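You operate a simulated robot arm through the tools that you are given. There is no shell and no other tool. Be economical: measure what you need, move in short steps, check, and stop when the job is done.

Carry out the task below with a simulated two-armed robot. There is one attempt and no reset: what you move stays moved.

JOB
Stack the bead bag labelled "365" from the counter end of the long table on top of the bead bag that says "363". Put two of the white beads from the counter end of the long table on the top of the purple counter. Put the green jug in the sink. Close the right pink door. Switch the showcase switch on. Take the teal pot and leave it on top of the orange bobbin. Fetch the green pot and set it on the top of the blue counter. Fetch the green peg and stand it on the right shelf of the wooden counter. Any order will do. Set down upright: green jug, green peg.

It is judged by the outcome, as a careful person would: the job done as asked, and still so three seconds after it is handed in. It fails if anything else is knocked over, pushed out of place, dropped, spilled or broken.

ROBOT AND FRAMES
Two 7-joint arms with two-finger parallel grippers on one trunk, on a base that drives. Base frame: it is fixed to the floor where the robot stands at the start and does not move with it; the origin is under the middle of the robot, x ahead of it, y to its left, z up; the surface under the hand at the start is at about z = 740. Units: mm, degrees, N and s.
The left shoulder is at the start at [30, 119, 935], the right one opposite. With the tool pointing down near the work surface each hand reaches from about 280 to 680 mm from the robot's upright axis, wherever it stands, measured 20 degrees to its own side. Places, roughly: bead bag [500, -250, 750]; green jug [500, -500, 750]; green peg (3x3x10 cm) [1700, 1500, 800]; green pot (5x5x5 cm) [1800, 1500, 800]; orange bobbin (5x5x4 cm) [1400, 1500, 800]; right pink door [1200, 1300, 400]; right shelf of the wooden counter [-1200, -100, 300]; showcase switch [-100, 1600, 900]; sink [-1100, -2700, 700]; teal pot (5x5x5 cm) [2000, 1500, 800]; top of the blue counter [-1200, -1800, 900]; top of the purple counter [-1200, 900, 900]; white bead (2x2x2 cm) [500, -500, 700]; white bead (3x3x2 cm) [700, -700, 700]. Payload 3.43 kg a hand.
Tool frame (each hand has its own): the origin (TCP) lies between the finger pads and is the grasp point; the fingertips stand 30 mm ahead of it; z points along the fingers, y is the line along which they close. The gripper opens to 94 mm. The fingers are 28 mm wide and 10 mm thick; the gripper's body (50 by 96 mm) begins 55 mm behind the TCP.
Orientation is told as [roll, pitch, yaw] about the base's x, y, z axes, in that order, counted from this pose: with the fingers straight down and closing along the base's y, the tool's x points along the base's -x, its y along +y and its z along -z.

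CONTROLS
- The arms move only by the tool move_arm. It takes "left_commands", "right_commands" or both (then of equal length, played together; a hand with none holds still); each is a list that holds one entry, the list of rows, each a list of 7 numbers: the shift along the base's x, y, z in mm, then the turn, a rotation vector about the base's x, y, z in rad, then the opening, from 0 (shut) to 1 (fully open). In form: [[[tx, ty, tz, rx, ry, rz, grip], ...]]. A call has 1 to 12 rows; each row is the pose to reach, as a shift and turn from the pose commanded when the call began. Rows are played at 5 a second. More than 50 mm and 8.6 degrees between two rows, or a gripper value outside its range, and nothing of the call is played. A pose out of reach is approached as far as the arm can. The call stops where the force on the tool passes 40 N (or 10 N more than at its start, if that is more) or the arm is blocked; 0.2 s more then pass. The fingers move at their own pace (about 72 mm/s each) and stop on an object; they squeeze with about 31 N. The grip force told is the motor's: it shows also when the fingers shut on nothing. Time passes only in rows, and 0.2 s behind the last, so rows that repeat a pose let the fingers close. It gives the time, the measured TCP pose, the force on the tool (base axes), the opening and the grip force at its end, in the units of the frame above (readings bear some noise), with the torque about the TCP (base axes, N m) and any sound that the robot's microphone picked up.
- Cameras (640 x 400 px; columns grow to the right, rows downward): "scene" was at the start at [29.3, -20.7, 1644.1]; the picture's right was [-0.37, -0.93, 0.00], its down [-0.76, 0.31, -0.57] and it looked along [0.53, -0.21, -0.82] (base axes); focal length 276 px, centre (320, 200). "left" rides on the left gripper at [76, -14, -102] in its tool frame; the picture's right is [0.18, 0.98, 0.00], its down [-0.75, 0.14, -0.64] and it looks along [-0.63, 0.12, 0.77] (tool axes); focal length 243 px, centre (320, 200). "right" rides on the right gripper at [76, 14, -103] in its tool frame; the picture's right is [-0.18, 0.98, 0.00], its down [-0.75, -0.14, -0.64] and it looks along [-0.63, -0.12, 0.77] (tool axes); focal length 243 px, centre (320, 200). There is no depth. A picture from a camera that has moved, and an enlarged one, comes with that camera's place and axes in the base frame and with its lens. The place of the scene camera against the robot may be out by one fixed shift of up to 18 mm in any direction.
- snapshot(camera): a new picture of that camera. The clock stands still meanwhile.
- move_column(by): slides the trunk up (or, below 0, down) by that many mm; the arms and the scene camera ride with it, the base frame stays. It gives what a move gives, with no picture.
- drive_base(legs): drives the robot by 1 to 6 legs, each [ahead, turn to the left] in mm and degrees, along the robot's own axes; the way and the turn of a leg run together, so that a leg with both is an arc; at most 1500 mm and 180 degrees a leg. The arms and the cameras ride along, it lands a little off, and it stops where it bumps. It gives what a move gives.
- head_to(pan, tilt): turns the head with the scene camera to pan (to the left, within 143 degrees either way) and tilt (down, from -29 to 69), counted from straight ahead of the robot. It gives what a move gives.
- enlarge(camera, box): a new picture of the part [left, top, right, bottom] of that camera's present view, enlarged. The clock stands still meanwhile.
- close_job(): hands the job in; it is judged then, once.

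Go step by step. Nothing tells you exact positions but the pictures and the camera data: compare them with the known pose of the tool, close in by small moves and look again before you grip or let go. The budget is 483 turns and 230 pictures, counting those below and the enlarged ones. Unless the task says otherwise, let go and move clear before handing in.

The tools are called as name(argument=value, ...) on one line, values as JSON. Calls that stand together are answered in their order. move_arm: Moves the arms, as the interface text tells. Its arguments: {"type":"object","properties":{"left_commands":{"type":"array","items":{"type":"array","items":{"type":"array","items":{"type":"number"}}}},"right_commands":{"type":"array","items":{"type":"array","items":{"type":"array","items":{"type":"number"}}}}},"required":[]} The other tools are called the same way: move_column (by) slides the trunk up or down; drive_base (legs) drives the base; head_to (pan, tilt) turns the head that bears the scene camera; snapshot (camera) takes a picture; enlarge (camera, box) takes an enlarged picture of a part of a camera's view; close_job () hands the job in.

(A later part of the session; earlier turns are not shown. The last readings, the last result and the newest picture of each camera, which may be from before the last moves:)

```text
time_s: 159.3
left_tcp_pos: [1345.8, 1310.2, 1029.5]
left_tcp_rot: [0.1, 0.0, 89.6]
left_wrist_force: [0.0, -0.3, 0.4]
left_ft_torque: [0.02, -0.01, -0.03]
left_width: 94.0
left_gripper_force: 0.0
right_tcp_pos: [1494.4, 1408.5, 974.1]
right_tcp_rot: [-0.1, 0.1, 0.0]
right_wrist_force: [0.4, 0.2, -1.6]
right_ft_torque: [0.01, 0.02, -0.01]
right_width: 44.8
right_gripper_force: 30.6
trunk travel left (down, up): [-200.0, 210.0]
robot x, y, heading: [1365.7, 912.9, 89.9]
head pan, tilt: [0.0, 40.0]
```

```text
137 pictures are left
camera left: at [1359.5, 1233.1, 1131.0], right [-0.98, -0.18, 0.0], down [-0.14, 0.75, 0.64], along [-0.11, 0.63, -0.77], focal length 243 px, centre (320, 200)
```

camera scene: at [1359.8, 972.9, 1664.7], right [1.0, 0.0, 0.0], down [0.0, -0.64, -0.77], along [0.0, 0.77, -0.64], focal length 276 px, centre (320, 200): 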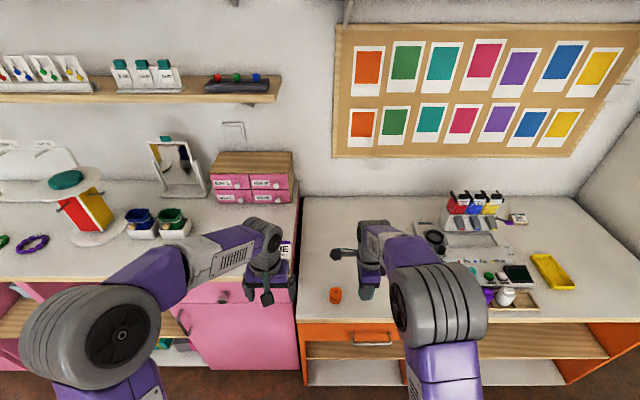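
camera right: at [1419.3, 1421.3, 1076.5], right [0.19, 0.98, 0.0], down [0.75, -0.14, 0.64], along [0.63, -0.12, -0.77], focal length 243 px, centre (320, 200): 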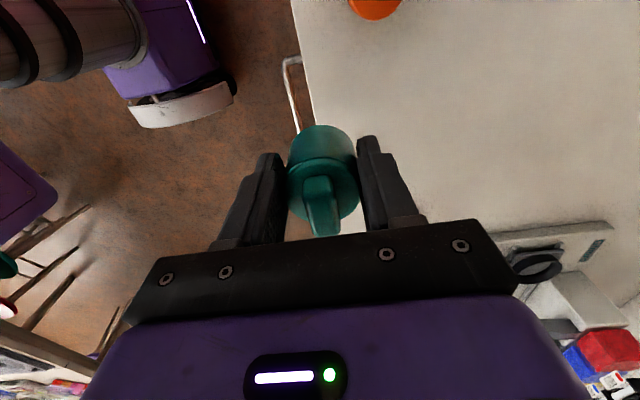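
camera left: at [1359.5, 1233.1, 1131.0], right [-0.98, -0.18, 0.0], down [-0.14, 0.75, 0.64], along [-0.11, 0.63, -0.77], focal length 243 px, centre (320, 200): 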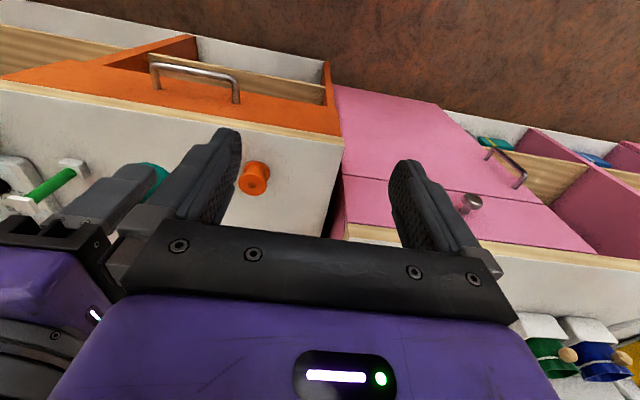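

The bobbin top is at about (1420,1467,825). I'll move the left hand back to its viewing spot and bring the pot above the bobbin.

move_arm(left_commands=[[[-35, 0, 0, 0, 0, 0, 1], [-75, 0, 0, 0, 0, 0, 1], [-115, 0, 0, 0, 0, 0, 1], [-140, 0, 0, 0, 0, 0, 1], [-140, 0, 0, 0, 0, 0, 1], [-140, 0, 0, 0, 0, 0, 1]]], right_commands=[[[0, 0, 0, 0, 0, 0, 0.3], [-10, 10, 0, 0, 0, 0, 0.3], [-30, 25, -5, 0, 0, 0, 0.3], [-50, 40, -15, 0, 0, 0, 0.3], [-74, 60, -30, 0, 0, 0, 0.3], [-74, 60, -50, 0, 0, 0, 0.3]]])

snapshot(camera="left")

enlarge(camera="scene", box=[260, 220, 420, 320])

snapshot(camera="right")

```text
time_s: 160.7
left_tcp_pos: [1206.3, 1310.7, 1029.5]
left_tcp_rot: [0.1, 0.0, 89.6]
left_wrist_force: [-0.7, 0.3, -0.2]
left_ft_torque: [-0.03, 0.02, 0.05]
left_width: 94.0
left_gripper_force: 0.1
right_tcp_pos: [1420.2, 1469.1, 924.9]
right_tcp_rot: [-0.1, 0.1, -0.2]
right_wrist_force: [1.3, 0.3, -1.7]
right_ft_torque: [0.0, 0.02, -0.02]
right_width: 44.7
right_gripper_force: 31.3
trunk travel left (down, up): [-200.0, 210.0]
robot x, y, heading: [1367.2, 914.0, 89.8]
head pan, tilt: [0.0, 40.0]
```

```text
136 pictures are left
camera left: at [1219.6, 1233.2, 1131.4], right [-0.98, -0.18, 0.0], down [-0.13, 0.75, 0.64], along [-0.11, 0.63, -0.77], focal length 243 px, centre (320, 200)
```

left: 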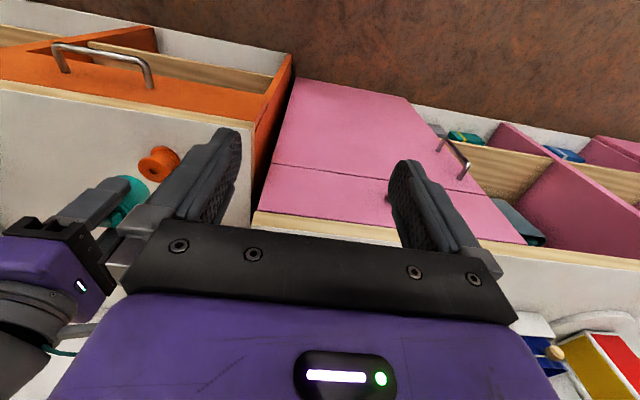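

```text
4.00 times, centred on (340, 270) of scene
camera zoom: at [1359.8, 972.7, 1664.7], right [1.0, 0.0, 0.0], down [0.0, -0.64, -0.77], along [0.0, 0.77, -0.64], focal length 1103 px, centre (240, -80)
```

zoom: 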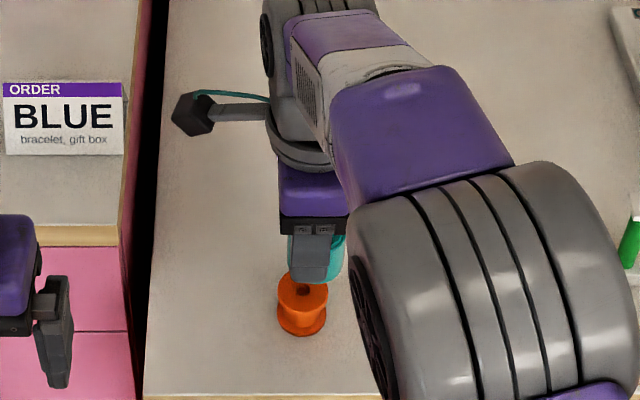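

```text
134 pictures are left
camera right: at [1345.4, 1482.2, 1028.2], right [0.19, 0.98, 0.0], down [0.75, -0.14, 0.64], along [0.63, -0.12, -0.77], focal length 243 px, centre (320, 200)
```

right: 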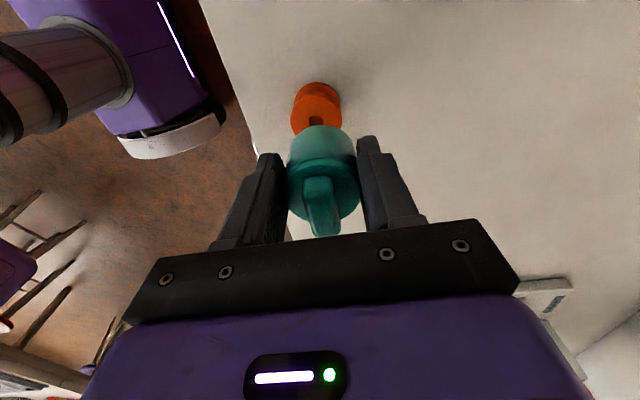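

Alignment is close. The target is about (1418,1466), so I'll lower slowly.

move_arm(right_commands=[[[-2, -3, -15, 0, 0, 0, 0.3], [-2, -3, -28, 0, 0, 0, 0.3], [-2, -3, -33, 0, 0, 0, 0.3], [-2, -3, -36, 0, 0, 0, 0.3]]])

enlarge(camera="left", box=[60, 120, 220, 250])

enlarge(camera="right", box=[240, 60, 400, 250])

```text
time_s: 161.7
left_tcp_pos: [1204.4, 1310.6, 1029.2]
left_tcp_rot: [0.1, 0.1, 89.7]
left_wrist_force: [0.3, -1.0, 0.3]
left_ft_torque: [-0.01, -0.01, 0.01]
left_width: 93.7
left_gripper_force: 0.1
right_tcp_pos: [1420.5, 1466.3, 889.2]
right_tcp_rot: [-0.1, 0.1, -0.1]
right_wrist_force: [-0.3, -0.3, -0.5]
right_ft_torque: [0.0, 0.01, 0.0]
right_width: 45.0
right_gripper_force: 30.4
trunk travel left (down, up): [-200.0, 210.0]
robot x, y, heading: [1366.1, 914.1, 89.8]
head pan, tilt: [0.0, 40.0]
```

```text
3.08 times, centred on (140, 185) of left
camera zoom: at [1219.5, 1233.4, 1131.3], right [-0.98, -0.18, 0.0], down [-0.14, 0.75, 0.64], along [-0.11, 0.63, -0.77], focal length 746 px, centre (874, 246)
```

zoom: 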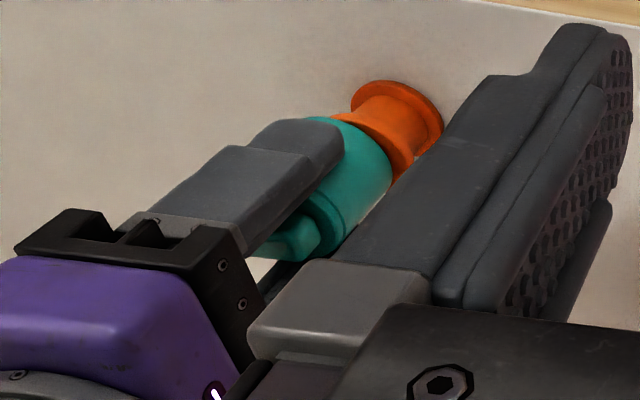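

```text
2.11 times, centred on (320, 155) of right
camera zoom: at [1344.8, 1479.1, 991.3], right [0.19, 0.98, 0.0], down [0.75, -0.14, 0.64], along [0.63, -0.12, -0.77], focal length 511 px, centre (320, 295)
```

zoom: 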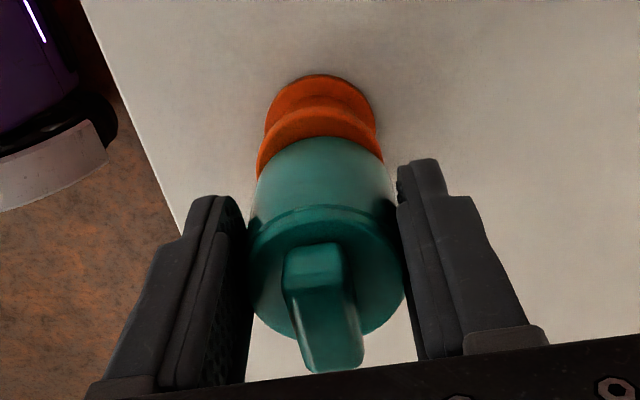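

move_arm(right_commands=[[[0, 0, -3, 0, 0, 0, 0.3], [0, 0, -6, 0, 0, 0, 0.3], [0, 0, -8, 0, 0, 0, 0.3]]])

enlarge(camera="right", box=[240, 60, 400, 250])

```text
time_s: 162.5
left_tcp_pos: [1206.1, 1309.2, 1030.0]
left_tcp_rot: [0.1, -0.2, 89.5]
left_wrist_force: [-0.8, 0.7, -0.2]
left_ft_torque: [-0.05, 0.04, 0.06]
left_width: 94.1
left_gripper_force: 0.1
right_tcp_pos: [1419.9, 1468.2, 886.0]
right_tcp_rot: [0.6, 0.2, -0.1]
right_wrist_force: [1.5, -6.4, 18.1]
right_ft_torque: [-0.57, -0.17, -0.01]
right_width: 45.3
right_gripper_force: 30.9
trunk travel left (down, up): [-200.0, 210.0]
robot x, y, heading: [1360.8, 911.8, 89.8]
head pan, tilt: [0.0, 40.0]
stopped in row 3 (right hand): the force on the tool passed its limit at 41 N (the readings are from after the stop); the commanded pose is now the measured one
```

```text
2.11 times, centred on (320, 155) of right
camera zoom: at [1344.5, 1479.7, 990.2], right [0.19, 0.98, 0.01], down [0.76, -0.15, 0.64], along [0.63, -0.11, -0.77], focal length 511 px, centre (320, 295)
```

zoom: 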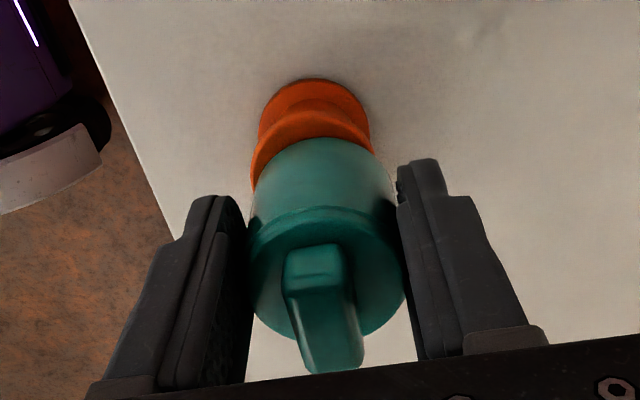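

Contact, but the pot looks about 7 mm too far east. I'll lift a little, correct the offset, and lower again.

move_arm(right_commands=[[[0, 0, 8, -0.01, 0, 0, 0.3], [-7, -3, 8, -0.01, 0, 0, 0.3], [-7, -3, 5, -0.01, 0, 0, 0.3]]])

enlarge(camera="right", box=[240, 60, 400, 250])

enlarge(camera="scene", box=[290, 250, 390, 320])

```text
time_s: 163.3
left_tcp_pos: [1204.4, 1310.3, 1029.2]
left_tcp_rot: [0.1, -0.1, 89.6]
left_wrist_force: [0.6, -0.7, -0.8]
left_ft_torque: [-0.04, 0.02, -0.03]
left_width: 94.1
left_gripper_force: 0.1
right_tcp_pos: [1413.6, 1465.3, 888.5]
right_tcp_rot: [-0.2, 0.1, -0.1]
right_wrist_force: [-0.7, 0.0, -0.2]
right_ft_torque: [-0.02, 0.04, 0.01]
right_width: 44.7
right_gripper_force: 31.2
trunk travel left (down, up): [-200.0, 210.0]
robot x, y, heading: [1367.7, 915.6, 89.7]
head pan, tilt: [0.0, 40.0]
```

```text
2.11 times, centred on (320, 155) of right
camera zoom: at [1337.4, 1478.2, 991.6], right [0.19, 0.98, 0.0], down [0.75, -0.14, 0.64], along [0.63, -0.12, -0.77], focal length 511 px, centre (320, 295)
```

zoom: 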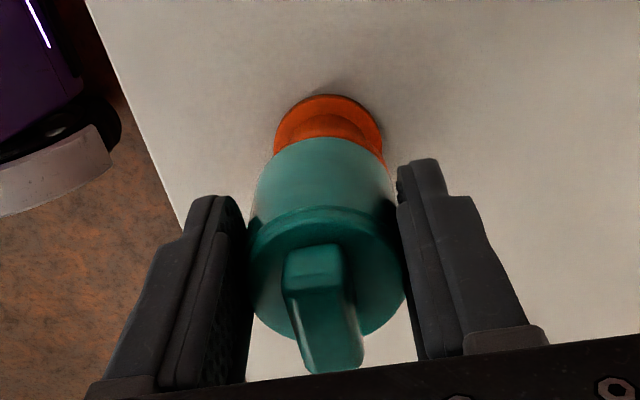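

```text
5.71 times, centred on (340, 285) of scene
camera zoom: at [1359.6, 973.2, 1664.7], right [1.0, 0.0, 0.0], down [0.0, -0.64, -0.77], along [0.0, 0.77, -0.64], focal length 1576 px, centre (206, -286)
```

zoom: 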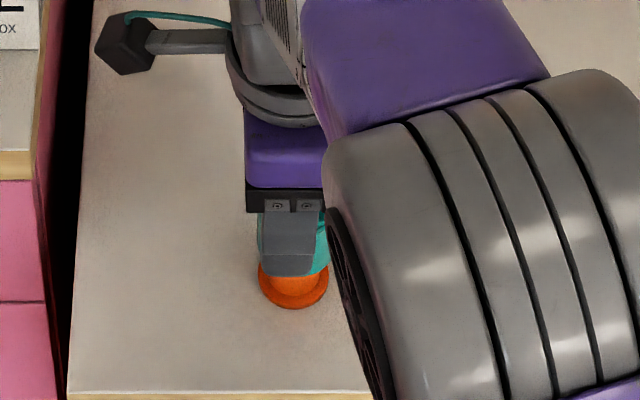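

It's well centred now. Lowering to contact.

move_arm(right_commands=[[[0, 1, -2, 0, 0, 0, 0.3], [0, 1, -4, 0, 0, 0, 0.3], [0, 1, -5, 0, 0, 0, 0.3]]])

```text
time_s: 164.1
left_tcp_pos: [1205.2, 1308.9, 1030.2]
left_tcp_rot: [0.1, 0.0, 89.6]
left_wrist_force: [-0.5, 0.9, 0.6]
left_ft_torque: [-0.02, 0.01, -0.04]
left_width: 94.1
left_gripper_force: 0.2
right_tcp_pos: [1412.4, 1466.1, 886.2]
right_tcp_rot: [0.3, 0.2, -0.1]
right_wrist_force: [0.7, -2.3, 18.8]
right_ft_torque: [-0.14, -0.14, -0.03]
right_width: 45.4
right_gripper_force: 31.0
trunk travel left (down, up): [-200.0, 210.0]
robot x, y, heading: [1367.9, 909.2, 90.1]
head pan, tilt: [0.0, 40.0]
```

Contact with little torque, so it's seated. I'll ease up and release.

move_arm(right_commands=[[[0, 0, 2, 0, 0, 0, 0.3], [0, 0, 2, 0, 0, 0, 0.55], [0, 0, 2, 0, 0, 0, 0.7], [0, 0, 2, 0, 0, 0, 0.85], [0, 0, 2, 0, 0, 0, 0.85], [0, 0, 30, 0, 0, 0, 0.85], [0, 0, 70, 0, 0, 0, 0.85], [0, 0, 110, 0, 0, 0, 0.85]]])

snapshot(camera="right")

enlarge(camera="scene", box=[290, 230, 410, 320])

```text
time_s: 165.9
left_tcp_pos: [1205.1, 1310.3, 1029.8]
left_tcp_rot: [0.1, 0.0, 89.6]
left_wrist_force: [0.1, 0.3, -0.9]
left_ft_torque: [0.01, 0.02, 0.01]
left_width: 94.1
left_gripper_force: 0.1
right_tcp_pos: [1411.4, 1467.0, 994.9]
right_tcp_rot: [-0.2, 0.1, -0.1]
right_wrist_force: [-0.8, -0.2, 0.2]
right_ft_torque: [-0.05, 0.0, 0.01]
right_width: 79.6
right_gripper_force: 0.1
trunk travel left (down, up): [-200.0, 210.0]
robot x, y, heading: [1367.2, 914.3, 90.0]
head pan, tilt: [0.0, 40.0]
heard: snap
```

```text
128 pictures are left
camera right: at [1336.1, 1480.0, 1098.7], right [0.19, 0.98, 0.0], down [0.75, -0.14, 0.64], along [0.63, -0.12, -0.77], focal length 243 px, centre (320, 200)
```

right: 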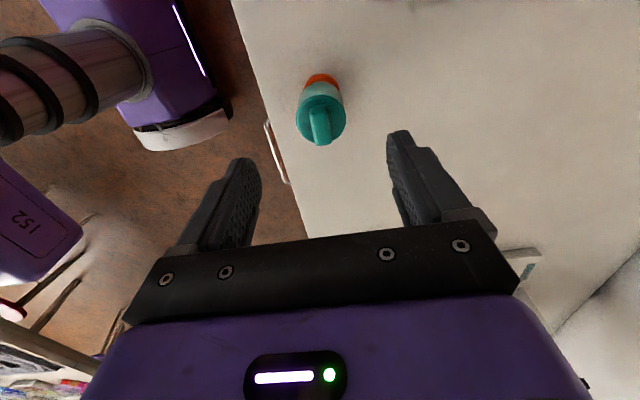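

```text
4.44 times, centred on (350, 275) of scene
camera zoom: at [1359.4, 972.1, 1664.7], right [1.0, 0.0, 0.0], down [0.0, -0.64, -0.77], along [0.0, 0.77, -0.64], focal length 1225 px, centre (187, -133)
```

zoom: 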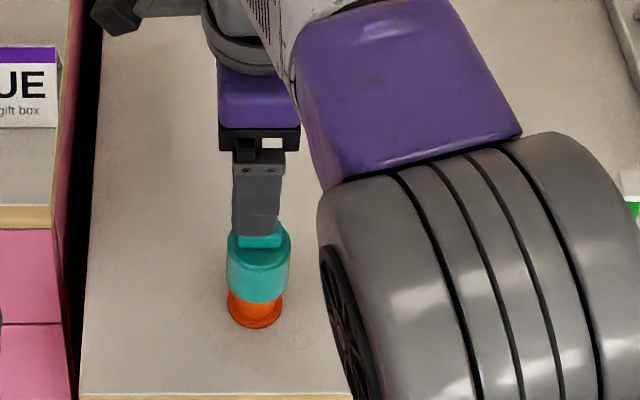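

The teal pot is stacked on the bobbin. Next are the green pot (right hand) and peg (left hand). I'll reposition in front of them.

drive_base(legs=[[-300, 0], [0, -90], [430, 0], [0, 90]])

snapshot(camera="scene")

```text
time_s: 177.8
left_tcp_pos: [1638.7, 1011.7, 1029.5]
left_tcp_rot: [0.1, 0.0, 88.9]
left_wrist_force: [0.3, 1.5, -0.9]
left_ft_torque: [-0.04, 0.0, -0.03]
left_width: 94.1
left_gripper_force: 0.0
right_tcp_pos: [1846.2, 1165.8, 993.9]
right_tcp_rot: [-0.1, 0.1, -0.6]
right_wrist_force: [0.3, 0.3, 0.2]
right_ft_torque: [0.02, 0.02, -0.01]
right_width: 79.8
right_gripper_force: 0.0
trunk travel left (down, up): [-200.0, 210.0]
robot x, y, heading: [1792.6, 612.0, 89.1]
head pan, tilt: [0.0, 40.0]
```

```text
126 pictures are left
camera scene: at [1789.2, 671.9, 1664.7], right [1.0, -0.01, 0.0], down [-0.01, -0.64, -0.77], along [0.01, 0.77, -0.64], focal length 276 px, centre (320, 200)
```

scene: 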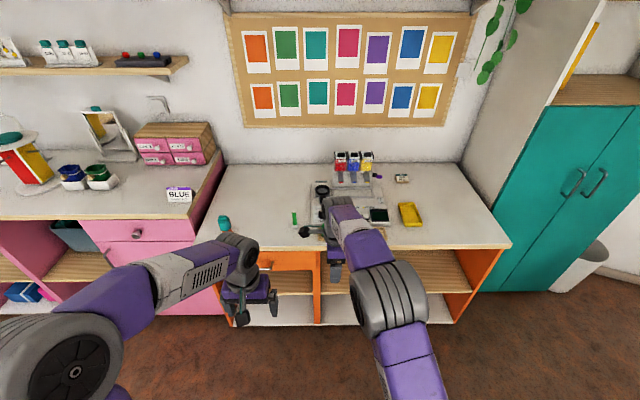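

drive_base(legs=[[285, 0.5]])

snapshot(camera="right")

snapshot(camera="left")

enlarge(camera="scene", box=[240, 200, 440, 325])

```text
time_s: 179.8
left_tcp_pos: [1633.9, 1297.2, 1030.1]
left_tcp_rot: [0.1, 0.0, 89.9]
left_wrist_force: [-0.2, 0.4, -0.1]
left_ft_torque: [0.03, 0.0, 0.0]
left_width: 93.9
left_gripper_force: 0.1
right_tcp_pos: [1839.4, 1455.8, 994.2]
right_tcp_rot: [-0.2, 0.1, 0.2]
right_wrist_force: [-0.7, -0.6, -0.8]
right_ft_torque: [-0.04, 0.02, 0.03]
right_width: 79.8
right_gripper_force: 0.0
trunk travel left (down, up): [-200.0, 210.0]
robot x, y, heading: [1796.7, 897.4, 90.3]
head pan, tilt: [0.0, 40.0]
```

```text
125 pictures are left
camera right: at [1763.5, 1469.3, 1097.9], right [0.18, 0.98, 0.0], down [0.76, -0.14, 0.64], along [0.63, -0.12, -0.77], focal length 243 px, centre (320, 200)
```

right: 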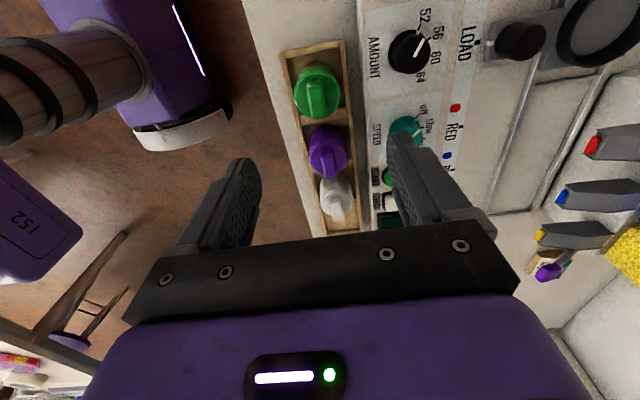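

```text
124 pictures are left
camera left: at [1648.5, 1221.5, 1131.2], right [-0.98, -0.18, 0.0], down [-0.14, 0.75, 0.64], along [-0.12, 0.63, -0.77], focal length 243 px, centre (320, 200)
```

left: 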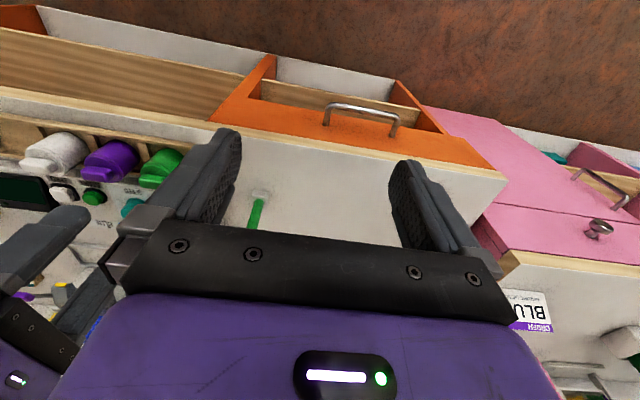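

```text
3.20 times, centred on (340, 262) of scene
camera zoom: at [1789.9, 962.1, 1664.7], right [1.0, 0.0, 0.0], down [0.0, -0.64, -0.77], along [0.0, 0.77, -0.64], focal length 882 px, centre (256, 0)
```

zoom: 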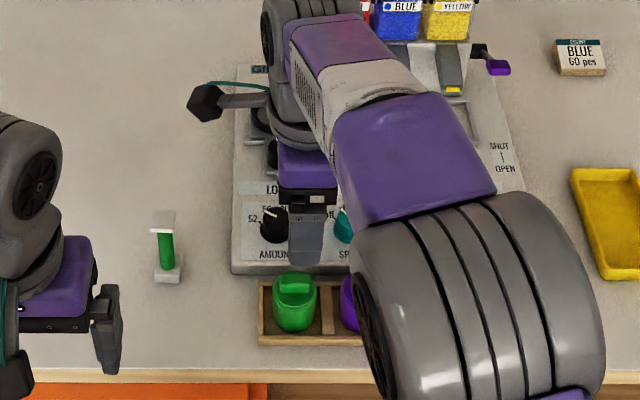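

Green pot is at about (1831,1453). I'll descend above it and check.

move_arm(right_commands=[[[-4, -1, -35, 0, 0, 0, 0.75], [-8, -3, -70, 0, 0, 0, 0.75], [-8, -3, -105, 0, 0, 0, 0.75], [-8, -3, -112, 0, 0, 0, 0.75]]])

snapshot(camera="right")

enlarge(camera="scene", box=[240, 230, 400, 330])

```text
time_s: 180.8
left_tcp_pos: [1634.4, 1297.2, 1030.2]
left_tcp_rot: [0.1, -0.1, 90.0]
left_wrist_force: [0.2, 0.1, -0.3]
left_ft_torque: [0.02, -0.01, -0.01]
left_width: 94.2
left_gripper_force: 0.0
right_tcp_pos: [1831.9, 1454.1, 882.2]
right_tcp_rot: [-0.2, 0.1, 0.2]
right_wrist_force: [0.2, -0.2, 0.1]
right_ft_torque: [0.02, -0.02, 0.0]
right_width: 70.4
right_gripper_force: 0.1
trunk travel left (down, up): [-200.0, 210.0]
robot x, y, heading: [1796.5, 897.1, 90.0]
head pan, tilt: [0.0, 40.0]
```

```text
122 pictures are left
camera right: at [1756.2, 1466.4, 985.7], right [0.18, 0.98, 0.0], down [0.76, -0.14, 0.64], along [0.63, -0.12, -0.77], focal length 243 px, centre (320, 200)
```

right: 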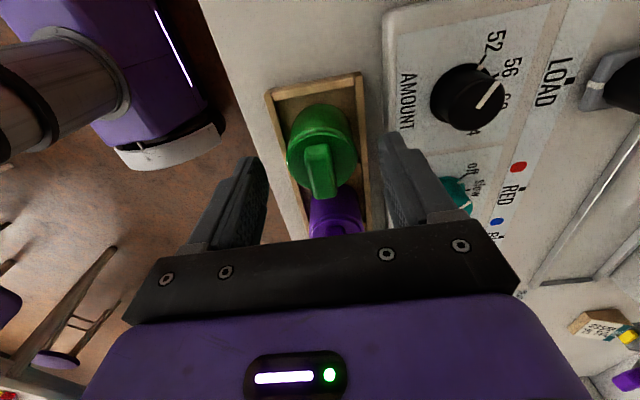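

```text
4.00 times, centred on (320, 280) of scene
camera zoom: at [1789.9, 960.9, 1664.7], right [1.0, 0.0, 0.0], down [0.0, -0.64, -0.77], along [0.0, 0.77, -0.64], focal length 1103 px, centre (320, -120)
```

zoom: 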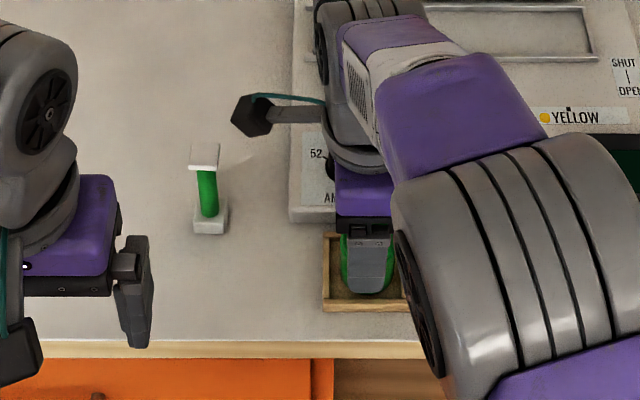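

Aligned well. Descend and grip.

move_arm(right_commands=[[[-2, 0, -15, 0, 0, 0, 0.75], [-2, 0, -29, 0, 0, 0, 0.75], [-2, 0, -29, 0, 0, 0, 0.5], [-2, 0, -29, 0, 0, 0, 0.3], [-2, 0, -29, 0, 0, 0, 0.3], [-2, 0, -29, 0, 0, 0, 0.3]]])

snapshot(camera="right")

```text
time_s: 182.2
left_tcp_pos: [1634.4, 1298.5, 1030.4]
left_tcp_rot: [0.1, 0.0, 89.9]
left_wrist_force: [0.2, -0.7, 0.9]
left_ft_torque: [0.01, 0.0, -0.05]
left_width: 94.0
left_gripper_force: 0.1
right_tcp_pos: [1829.8, 1454.6, 853.3]
right_tcp_rot: [-0.1, 0.1, 0.3]
right_wrist_force: [0.2, -0.9, -0.2]
right_ft_torque: [0.01, 0.01, -0.02]
right_width: 45.2
right_gripper_force: 31.4
trunk travel left (down, up): [-200.0, 210.0]
robot x, y, heading: [1800.2, 900.7, 90.3]
head pan, tilt: [0.0, 40.0]
heard: snap
```

```text
120 pictures are left
camera right: at [1753.7, 1466.0, 957.1], right [0.18, 0.98, 0.0], down [0.76, -0.14, 0.64], along [0.63, -0.12, -0.77], focal length 243 px, centre (320, 200)
```

right: 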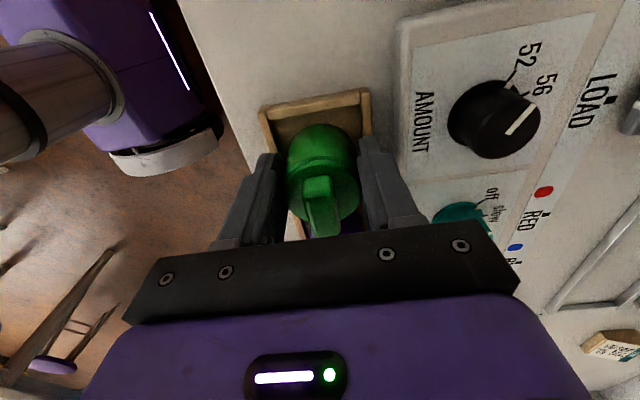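

Gripped. I'll lift it clear and move it back and right, so the left hand can take the peg.

move_arm(right_commands=[[[0, 0, 30, 0, 0, 0, 0.3], [0, 0, 70, 0, 0, 0, 0.3], [0, 0, 110, 0, 0, 0, 0.3], [15, -25, 140, 0, 0, 0, 0.3], [35, -55, 160, 0, 0, 0, 0.3], [55, -90, 165, 0, 0, 0, 0.3], [75, -125, 165, 0, 0, 0, 0.3], [90, -160, 165, 0, 0, 0, 0.3]]], left_commands=[[[0, 0, 0, 0, 0, 0, 1], [0, 0, 0, 0, 0, 0, 1], [0, 0, 0, 0, 0, 0, 1], [10, 10, 0, 0, 0, 0, 1], [25, 25, 0, 0, 0, 0, 1], [45, 45, -10, 0, 0, 0, 1], [65, 70, -20, 0, 0, 0, 1], [85, 100, -30, 0, 0, 0, 1]]])

snapshot(camera="left")

enlarge(camera="scene", box=[240, 220, 400, 320])

```text
time_s: 184.0
left_tcp_pos: [1722.7, 1395.6, 1002.6]
left_tcp_rot: [0.1, 0.0, 90.0]
left_wrist_force: [0.6, -0.5, 0.4]
left_ft_torque: [-0.01, 0.04, 0.02]
left_width: 93.9
left_gripper_force: 0.0
right_tcp_pos: [1921.1, 1290.7, 1018.1]
right_tcp_rot: [-0.1, 0.2, 0.2]
right_wrist_force: [0.7, 0.8, -1.1]
right_ft_torque: [0.03, 0.0, -0.03]
right_width: 45.6
right_gripper_force: 31.4
trunk travel left (down, up): [-200.0, 210.0]
robot x, y, heading: [1800.8, 901.8, 90.4]
head pan, tilt: [0.0, 40.0]
```

```text
119 pictures are left
camera left: at [1737.6, 1320.1, 1103.2], right [-0.98, -0.18, 0.0], down [-0.14, 0.75, 0.64], along [-0.12, 0.63, -0.77], focal length 243 px, centre (320, 200)
```

left: 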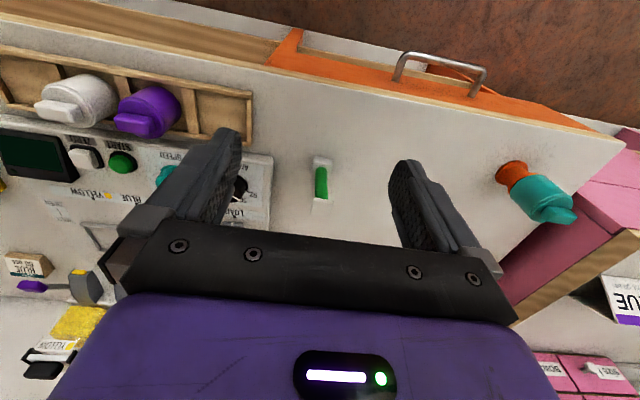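

```text
4.00 times, centred on (320, 270) of scene
camera zoom: at [1791.5, 961.1, 1664.7], right [1.0, 0.0, 0.0], down [0.0, -0.64, -0.77], along [0.0, 0.77, -0.64], focal length 1103 px, centre (320, -80)
```

zoom: 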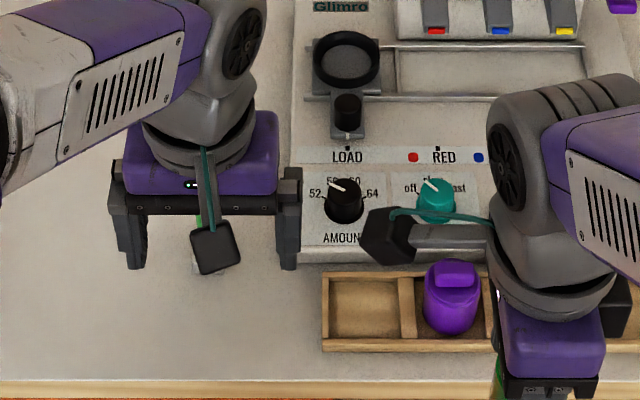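

The peg is at about (1706,1497), base on the counter at z≈797, top near 895. I'll approach above it with the left hand.

move_arm(left_commands=[[[-6, 35, 0, 0, 0, 0, 0.7], [-12, 70, -10, 0, 0, 0, 0.7], [-17, 95, -35, 0, 0, 0, 0.7], [-17, 95, -55, 0, 0, 0, 0.7]]])

snapshot(camera="left")

enlarge(camera="scene", box=[240, 220, 400, 320])

```text
time_s: 185.0
left_tcp_pos: [1701.5, 1493.0, 944.5]
left_tcp_rot: [0.1, 0.0, 89.9]
left_wrist_force: [0.6, 0.0, -0.3]
left_ft_torque: [-0.02, -0.02, 0.03]
left_width: 66.1
left_gripper_force: 0.1
right_tcp_pos: [1919.8, 1291.4, 1018.8]
right_tcp_rot: [-0.1, 0.1, 0.3]
right_wrist_force: [-0.2, -0.3, -0.8]
right_ft_torque: [0.01, 0.03, -0.01]
right_width: 45.3
right_gripper_force: 30.7
trunk travel left (down, up): [-200.0, 210.0]
robot x, y, heading: [1797.8, 900.6, 90.0]
head pan, tilt: [0.0, 40.0]
```

```text
117 pictures are left
camera left: at [1716.6, 1415.7, 1046.0], right [-0.98, -0.18, 0.0], down [-0.14, 0.75, 0.64], along [-0.12, 0.63, -0.77], focal length 243 px, centre (320, 200)
```

left: 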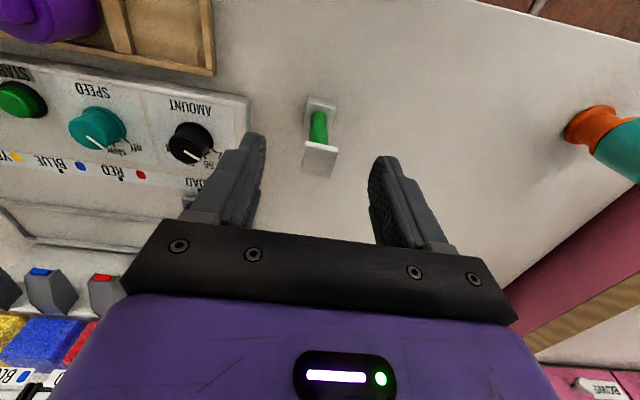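

```text
4.00 times, centred on (320, 270) of scene
camera zoom: at [1789.8, 960.9, 1664.7], right [1.0, 0.0, 0.0], down [0.0, -0.64, -0.77], along [0.0, 0.77, -0.64], focal length 1103 px, centre (320, -80)
```

zoom: 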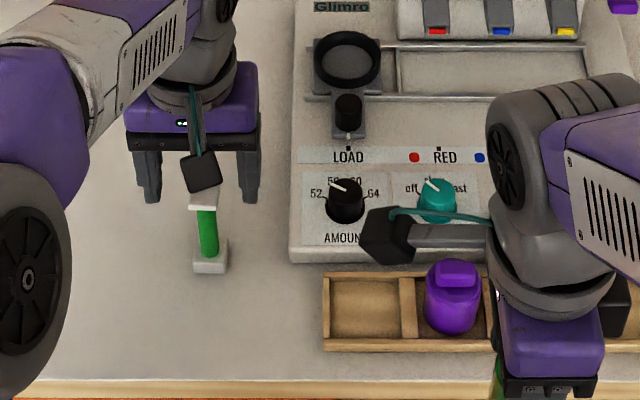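

The peg is at (1700,1501). Descend around it and grip the stick.

move_arm(left_commands=[[[-1, 8, -30, 0, 0, 0, 0.7], [-1, 8, -60, 0, 0, 0, 0.7], [-1, 8, -82, 0, 0, 0, 0.7], [-1, 8, -82, 0, 0, 0, 0.7]]])

snapshot(camera="left")

```text
time_s: 186.0
left_tcp_pos: [1700.9, 1499.8, 862.3]
left_tcp_rot: [0.2, 0.0, 89.9]
left_wrist_force: [-0.5, -1.1, -0.6]
left_ft_torque: [0.0, -0.03, -0.02]
left_width: 65.9
left_gripper_force: 0.1
right_tcp_pos: [1919.6, 1292.4, 1019.3]
right_tcp_rot: [-0.1, 0.1, 0.2]
right_wrist_force: [-0.2, 0.1, -0.7]
right_ft_torque: [0.0, -0.02, -0.01]
right_width: 44.8
right_gripper_force: 31.2
trunk travel left (down, up): [-200.0, 210.0]
robot x, y, heading: [1800.5, 898.3, 90.0]
head pan, tilt: [0.0, 40.0]
```

```text
115 pictures are left
camera left: at [1716.6, 1423.5, 963.3], right [-0.98, -0.18, 0.0], down [-0.14, 0.75, 0.64], along [-0.12, 0.63, -0.77], focal length 243 px, centre (320, 200)
```

left: 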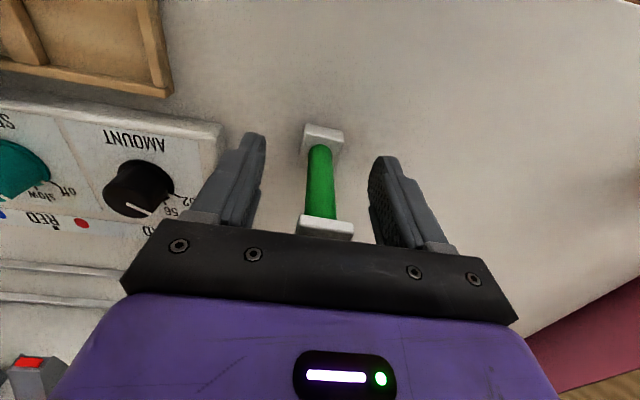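

move_arm(left_commands=[[[0, 0, 0, 0, 0, 0, 0.4], [0, 0, 0, 0, 0, 0, 0.15], [0, 0, 0, 0, 0, 0, 0], [0, 0, 0, 0, 0, 0, 0], [0, 0, 0, 0, 0, 0, 0]]])

snapshot(camera="left")

```text
time_s: 187.2
left_tcp_pos: [1700.7, 1500.8, 861.7]
left_tcp_rot: [0.1, 0.0, 89.9]
left_wrist_force: [0.0, -0.4, 0.7]
left_ft_torque: [0.02, 0.02, -0.02]
left_width: 26.9
left_gripper_force: 31.2
right_tcp_pos: [1919.0, 1291.4, 1017.9]
right_tcp_rot: [-0.1, 0.0, 0.2]
right_wrist_force: [-0.1, 0.7, -1.5]
right_ft_torque: [0.0, 0.03, 0.01]
right_width: 45.4
right_gripper_force: 31.1
trunk travel left (down, up): [-200.0, 210.0]
robot x, y, heading: [1800.4, 900.0, 90.0]
head pan, tilt: [0.0, 40.0]
```

```text
114 pictures are left
camera left: at [1716.7, 1423.7, 963.6], right [-0.98, -0.18, 0.0], down [-0.14, 0.75, 0.64], along [-0.12, 0.63, -0.77], focal length 243 px, centre (320, 200)
```

left: 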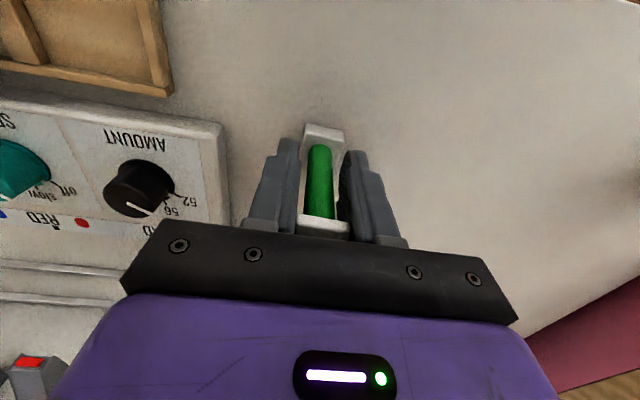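

Held at 27 mm, meaning the pads grip the top cap. I'll lift and check that the peg stays vertical.

move_arm(left_commands=[[[0, 0, 15, 0, 0, 0, 0], [0, 0, 50, 0, 0, 0, 0], [0, -20, 90, 0, 0, 0, 0], [0, -55, 120, 0, 0, 0, 0], [-10, -95, 130, 0, 0, 0, 0]]])

snapshot(camera="left")

snapshot(camera="scene")

```text
time_s: 188.4
left_tcp_pos: [1689.0, 1404.3, 991.3]
left_tcp_rot: [0.0, 0.0, 89.8]
left_wrist_force: [0.2, -0.5, -1.1]
left_ft_torque: [0.02, 0.0, 0.02]
left_width: 27.3
left_gripper_force: 30.8
right_tcp_pos: [1918.4, 1291.4, 1019.3]
right_tcp_rot: [-0.1, 0.1, 0.2]
right_wrist_force: [0.6, -0.7, -0.3]
right_ft_torque: [0.01, -0.02, 0.0]
right_width: 45.2
right_gripper_force: 30.8
trunk travel left (down, up): [-200.0, 210.0]
robot x, y, heading: [1799.0, 899.3, 90.1]
head pan, tilt: [0.0, 40.0]
```

```text
113 pictures are left
camera left: at [1704.1, 1328.3, 1093.6], right [-0.98, -0.18, 0.0], down [-0.14, 0.75, 0.64], along [-0.12, 0.63, -0.77], focal length 243 px, centre (320, 200)
```

left: 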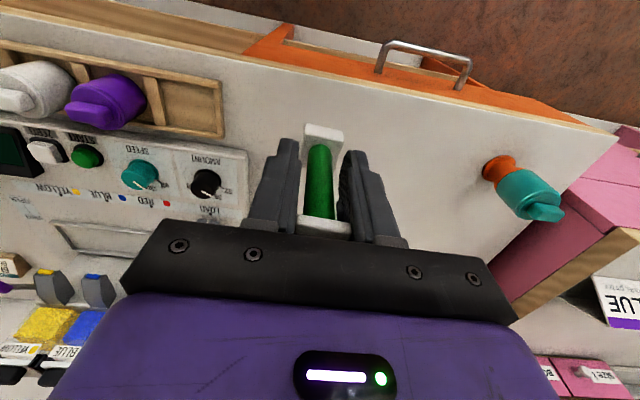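

```text
112 pictures are left
camera scene: at [1789.4, 959.9, 1664.8], right [1.0, 0.0, 0.0], down [0.0, -0.64, -0.77], along [0.0, 0.77, -0.64], focal length 276 px, centre (320, 200)
```

scene: 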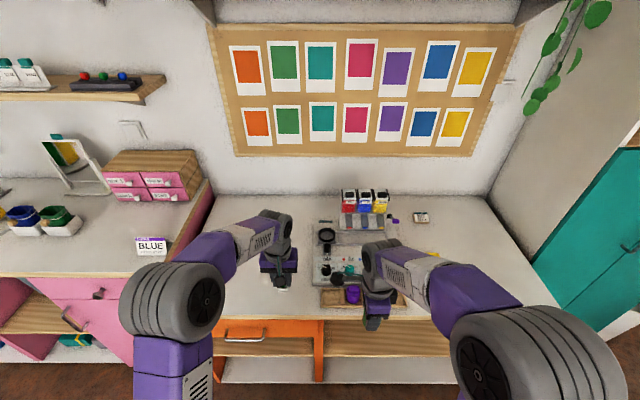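

Both are held. I'll drive back across the room to the wooden counter.

drive_base(legs=[[-280, 0], [0, 90], [1080, 0], [1070, 0], [0, 90], [500, 0]])

head_to(pan=-70, tilt=40)

snapshot(camera="scene")

```text
time_s: 210.8
left_tcp_pos: [-175.8, -441.6, 991.0]
left_tcp_rot: [0.1, 0.0, -88.1]
left_wrist_force: [1.0, 0.6, 0.4]
left_ft_torque: [0.02, 0.05, -0.01]
left_width: 26.9
left_gripper_force: 30.5
right_tcp_pos: [-408.9, -335.2, 1018.7]
right_tcp_rot: [-0.1, 0.1, -177.7]
right_wrist_force: [-0.5, 0.9, -0.2]
right_ft_torque: [0.02, 0.05, 0.01]
right_width: 45.0
right_gripper_force: 31.2
trunk travel left (down, up): [-200.0, 210.0]
robot x, y, heading: [-299.3, 62.8, -87.6]
head pan, tilt: [0.0, 40.0]
```

```text
time_s: 212.2
left_tcp_pos: [-174.9, -441.2, 992.3]
left_tcp_rot: [0.1, 0.0, -88.0]
left_wrist_force: [0.1, 0.3, -0.4]
left_ft_torque: [0.01, 0.0, 0.01]
left_width: 27.0
left_gripper_force: 31.6
right_tcp_pos: [-409.7, -335.7, 1018.8]
right_tcp_rot: [0.0, 0.1, -177.7]
right_wrist_force: [-0.1, -0.8, -1.0]
right_ft_torque: [0.02, 0.01, 0.01]
right_width: 45.3
right_gripper_force: 31.3
trunk travel left (down, up): [-200.0, 210.0]
robot x, y, heading: [-301.3, 64.1, -87.7]
head pan, tilt: [-70.0, 40.0]
```

```text
111 pictures are left
camera scene: at [-389.8, 65.7, 1664.7], right [-0.38, 0.93, 0.0], down [0.59, 0.24, -0.77], along [-0.71, -0.29, -0.64], focal length 276 px, centre (320, 200)
```

scene: 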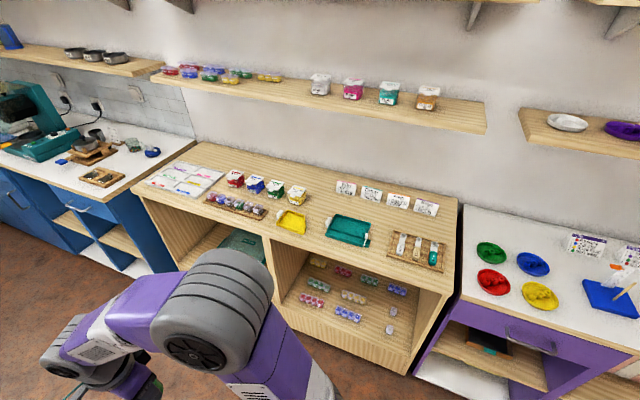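

enlarge(camera="scene", box=[260, 230, 460, 385])

```text
2.58 times, centred on (360, 308) of scene
camera zoom: at [-389.8, 65.7, 1664.7], right [-0.38, 0.93, 0.0], down [0.59, 0.24, -0.77], along [-0.71, -0.29, -0.64], focal length 712 px, centre (217, -77)
```

zoom: 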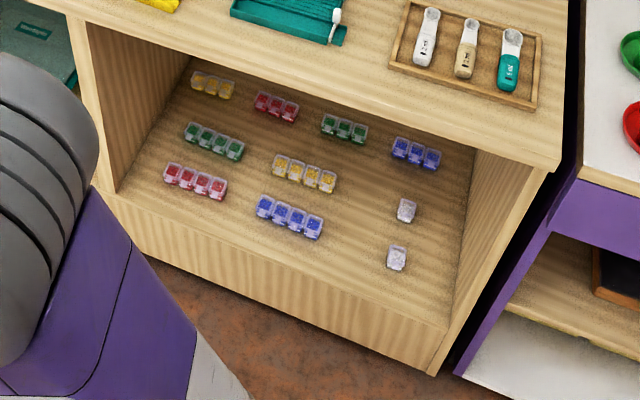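

The right compartment floor is at about z=330, with its front edge near x=-1012. There's a clear spot near (-1065,50) between the blue pack and the clear boxes. I'll back up slightly and face the counter.

drive_base(legs=[[-95, 0], [0, -92.3]])

head_to(pan=0, tilt=50)

move_column(by=-200)

snapshot(camera="scene")

```text
time_s: 217.2
left_tcp_pos: [-810.8, 39.5, 992.2]
left_tcp_rot: [0.1, 0.1, -179.1]
left_wrist_force: [-0.4, -0.8, 0.8]
left_ft_torque: [-0.02, 0.01, 0.0]
left_width: 27.2
left_gripper_force: 30.9
right_tcp_pos: [-700.3, 271.2, 1018.7]
right_tcp_rot: [-0.1, 0.1, 91.3]
right_wrist_force: [0.5, 0.3, -1.7]
right_ft_torque: [-0.01, 0.01, 0.02]
right_width: 44.8
right_gripper_force: 30.9
trunk travel left (down, up): [-200.0, 210.0]
robot x, y, heading: [-306.1, 157.5, -178.7]
head pan, tilt: [-70.0, 40.0]
```

```text
time_s: 218.6
left_tcp_pos: [-811.0, 41.0, 991.2]
left_tcp_rot: [0.2, 0.0, -179.0]
left_wrist_force: [-1.0, 0.3, 0.3]
left_ft_torque: [0.01, -0.03, 0.03]
left_width: 27.0
left_gripper_force: 30.8
right_tcp_pos: [-701.6, 271.5, 1018.6]
right_tcp_rot: [-0.1, 0.1, 91.2]
right_wrist_force: [-0.2, 0.1, -1.2]
right_ft_torque: [-0.03, 0.02, -0.03]
right_width: 45.0
right_gripper_force: 31.0
trunk travel left (down, up): [-200.0, 210.0]
robot x, y, heading: [-306.0, 154.2, -178.8]
head pan, tilt: [0.0, 50.0]
```

```text
time_s: 220.8
left_tcp_pos: [-810.0, 39.3, 791.7]
left_tcp_rot: [0.1, -0.1, -179.0]
left_wrist_force: [0.3, -0.7, -0.5]
left_ft_torque: [0.02, -0.03, 0.01]
left_width: 27.1
left_gripper_force: 30.8
right_tcp_pos: [-700.6, 272.0, 818.9]
right_tcp_rot: [-0.1, 0.1, 91.3]
right_wrist_force: [0.4, 0.1, -0.6]
right_ft_torque: [0.01, -0.01, -0.01]
right_width: 44.9
right_gripper_force: 30.5
trunk travel left (down, up): [0.0, 410.0]
robot x, y, heading: [-306.0, 157.5, -178.8]
head pan, tilt: [0.0, 50.0]
```

```text
109 pictures are left
camera scene: at [-360.7, 162.2, 1450.7], right [-0.02, 1.0, 0.0], down [0.77, 0.02, -0.64], along [-0.64, -0.01, -0.77], focal length 276 px, centre (320, 200)
```

scene: 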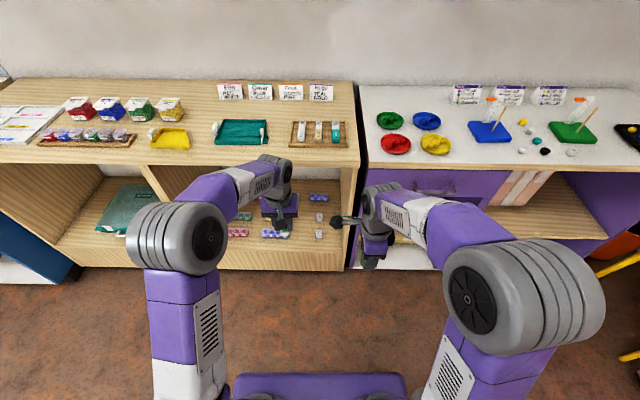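

Now I'll lower the left hand outside the shelf.

move_arm(left_commands=[[[0, 0, -40, 0, 0, 0, 0], [0, 0, -80, 0, 0, 0, 0], [0, 0, -120, 0, 0, 0, 0], [0, 0, -160, 0, 0, 0, 0], [0, 0, -200, 0, 0, 0, 0], [0, 0, -240, 0, 0, 0, 0], [0, 0, -280, 0, 0, 0, 0], [0, 0, -315, 0, 0, 0, 0]]], right_commands=[[[0, 0, 20, 0, 0, 0, 0.3], [0, 0, 40, 0, 0, 0, 0.3], [0, 0, 60, 0, 0, 0, 0.3], [0, 0, 80, 0, 0, 0, 0.3], [0, 0, 100, 0, 0, 0, 0.3], [0, 0, 120, 0, 0, 0, 0.3], [0, 0, 120, 0, 0, 0, 0.3], [0, 0, 120, 0, 0, 0, 0.3]]])

snapshot(camera="scene")

snapshot(camera="left")

```text
time_s: 222.6
left_tcp_pos: [-810.7, 39.4, 476.2]
left_tcp_rot: [0.1, -0.1, -178.9]
left_wrist_force: [0.7, -0.5, -1.2]
left_ft_torque: [0.01, -0.03, 0.02]
left_width: 27.4
left_gripper_force: 30.9
right_tcp_pos: [-698.7, 272.3, 938.6]
right_tcp_rot: [-0.1, 0.1, 91.2]
right_wrist_force: [0.2, 0.3, -0.1]
right_ft_torque: [0.0, 0.03, 0.02]
right_width: 45.0
right_gripper_force: 31.0
trunk travel left (down, up): [0.0, 410.0]
robot x, y, heading: [-309.1, 156.2, -178.8]
head pan, tilt: [0.0, 50.0]
```

```text
108 pictures are left
camera scene: at [-361.0, 162.1, 1450.5], right [-0.02, 1.0, 0.0], down [0.77, 0.02, -0.64], along [-0.64, -0.01, -0.77], focal length 276 px, centre (320, 200)
```

scene: 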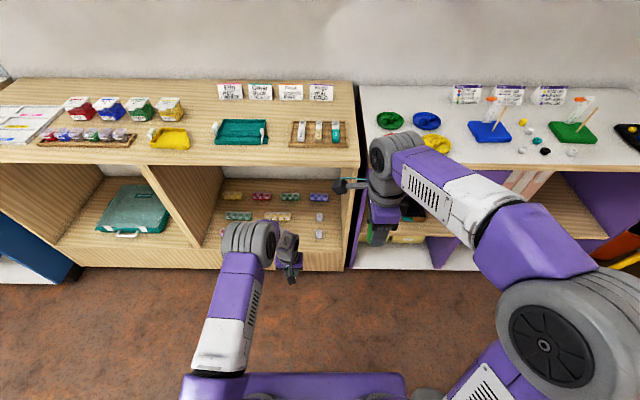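

```text
107 pictures are left
camera left: at [-734.2, 53.4, 578.1], right [0.2, -0.98, 0.0], down [-0.75, -0.15, 0.64], along [-0.63, -0.13, -0.77], focal length 243 px, centre (320, 200)
```

left: 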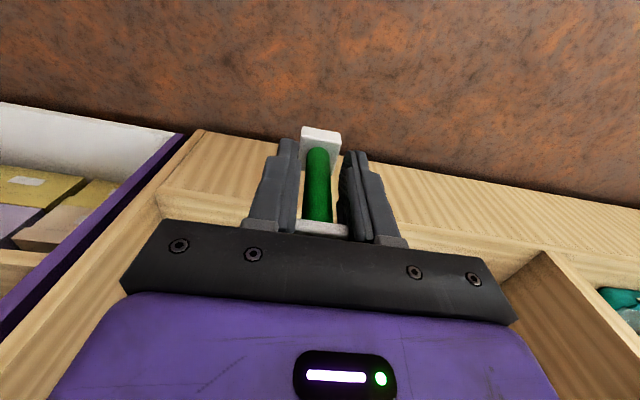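

It reaches well. Triangulating the inner corner puts the shelf floor at z≈268 and its front edge at x≈-1059. The target is about (-1105,62). I'll lower further and drive in part of the way.

move_arm(left_commands=[[[0, 8, -35, 0, 0, 0, 0], [0, 16, -70, 0, 0, 0, 0], [0, 22, -95, 0, 0, 0, 0]]])

drive_base(legs=[[170, -1]])

snapshot(camera="scene")

snapshot(camera="left")

```text
time_s: 223.4
left_tcp_pos: [-811.2, 60.2, 380.8]
left_tcp_rot: [0.1, -0.1, -179.0]
left_wrist_force: [-0.6, 0.9, -0.6]
left_ft_torque: [-0.02, 0.0, 0.02]
left_width: 26.9
left_gripper_force: 31.4
right_tcp_pos: [-700.0, 272.3, 938.6]
right_tcp_rot: [-0.1, 0.1, 91.2]
right_wrist_force: [0.3, -0.3, -0.9]
right_ft_torque: [-0.04, 0.0, 0.02]
right_width: 45.0
right_gripper_force: 30.9
trunk travel left (down, up): [0.0, 410.0]
robot x, y, heading: [-304.4, 156.8, -178.8]
head pan, tilt: [0.0, 50.0]
```

```text
time_s: 224.8
left_tcp_pos: [-983.0, 69.0, 383.1]
left_tcp_rot: [0.1, 0.0, 179.9]
left_wrist_force: [-0.3, -1.0, -0.2]
left_ft_torque: [0.0, 0.0, 0.01]
left_width: 27.2
left_gripper_force: 31.3
right_tcp_pos: [-868.4, 276.0, 938.4]
right_tcp_rot: [-0.1, 0.2, 90.2]
right_wrist_force: [-0.4, 0.2, -1.2]
right_ft_torque: [-0.01, 0.01, 0.01]
right_width: 45.0
right_gripper_force: 30.8
trunk travel left (down, up): [0.0, 410.0]
robot x, y, heading: [-481.4, 157.3, -179.8]
head pan, tilt: [0.0, 50.0]
```

```text
106 pictures are left
camera scene: at [-532.3, 161.0, 1450.5], right [0.0, 1.0, 0.0], down [0.77, 0.0, -0.64], along [-0.64, 0.0, -0.77], focal length 276 px, centre (320, 200)
```

scene: 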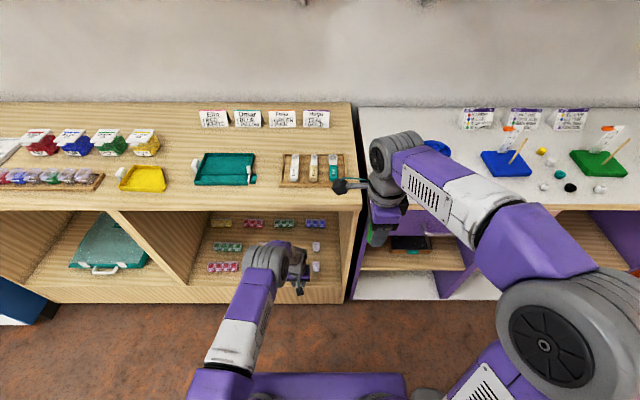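

```text
105 pictures are left
camera left: at [-906.9, 81.3, 483.4], right [0.18, -0.98, 0.0], down [-0.75, -0.14, 0.64], along [-0.63, -0.12, -0.77], focal length 243 px, centre (320, 200)
```

left: 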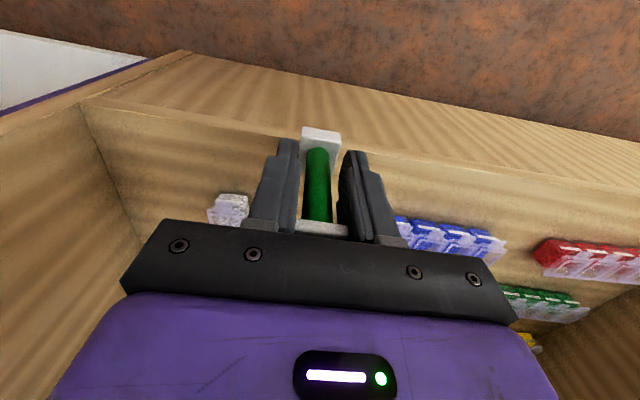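

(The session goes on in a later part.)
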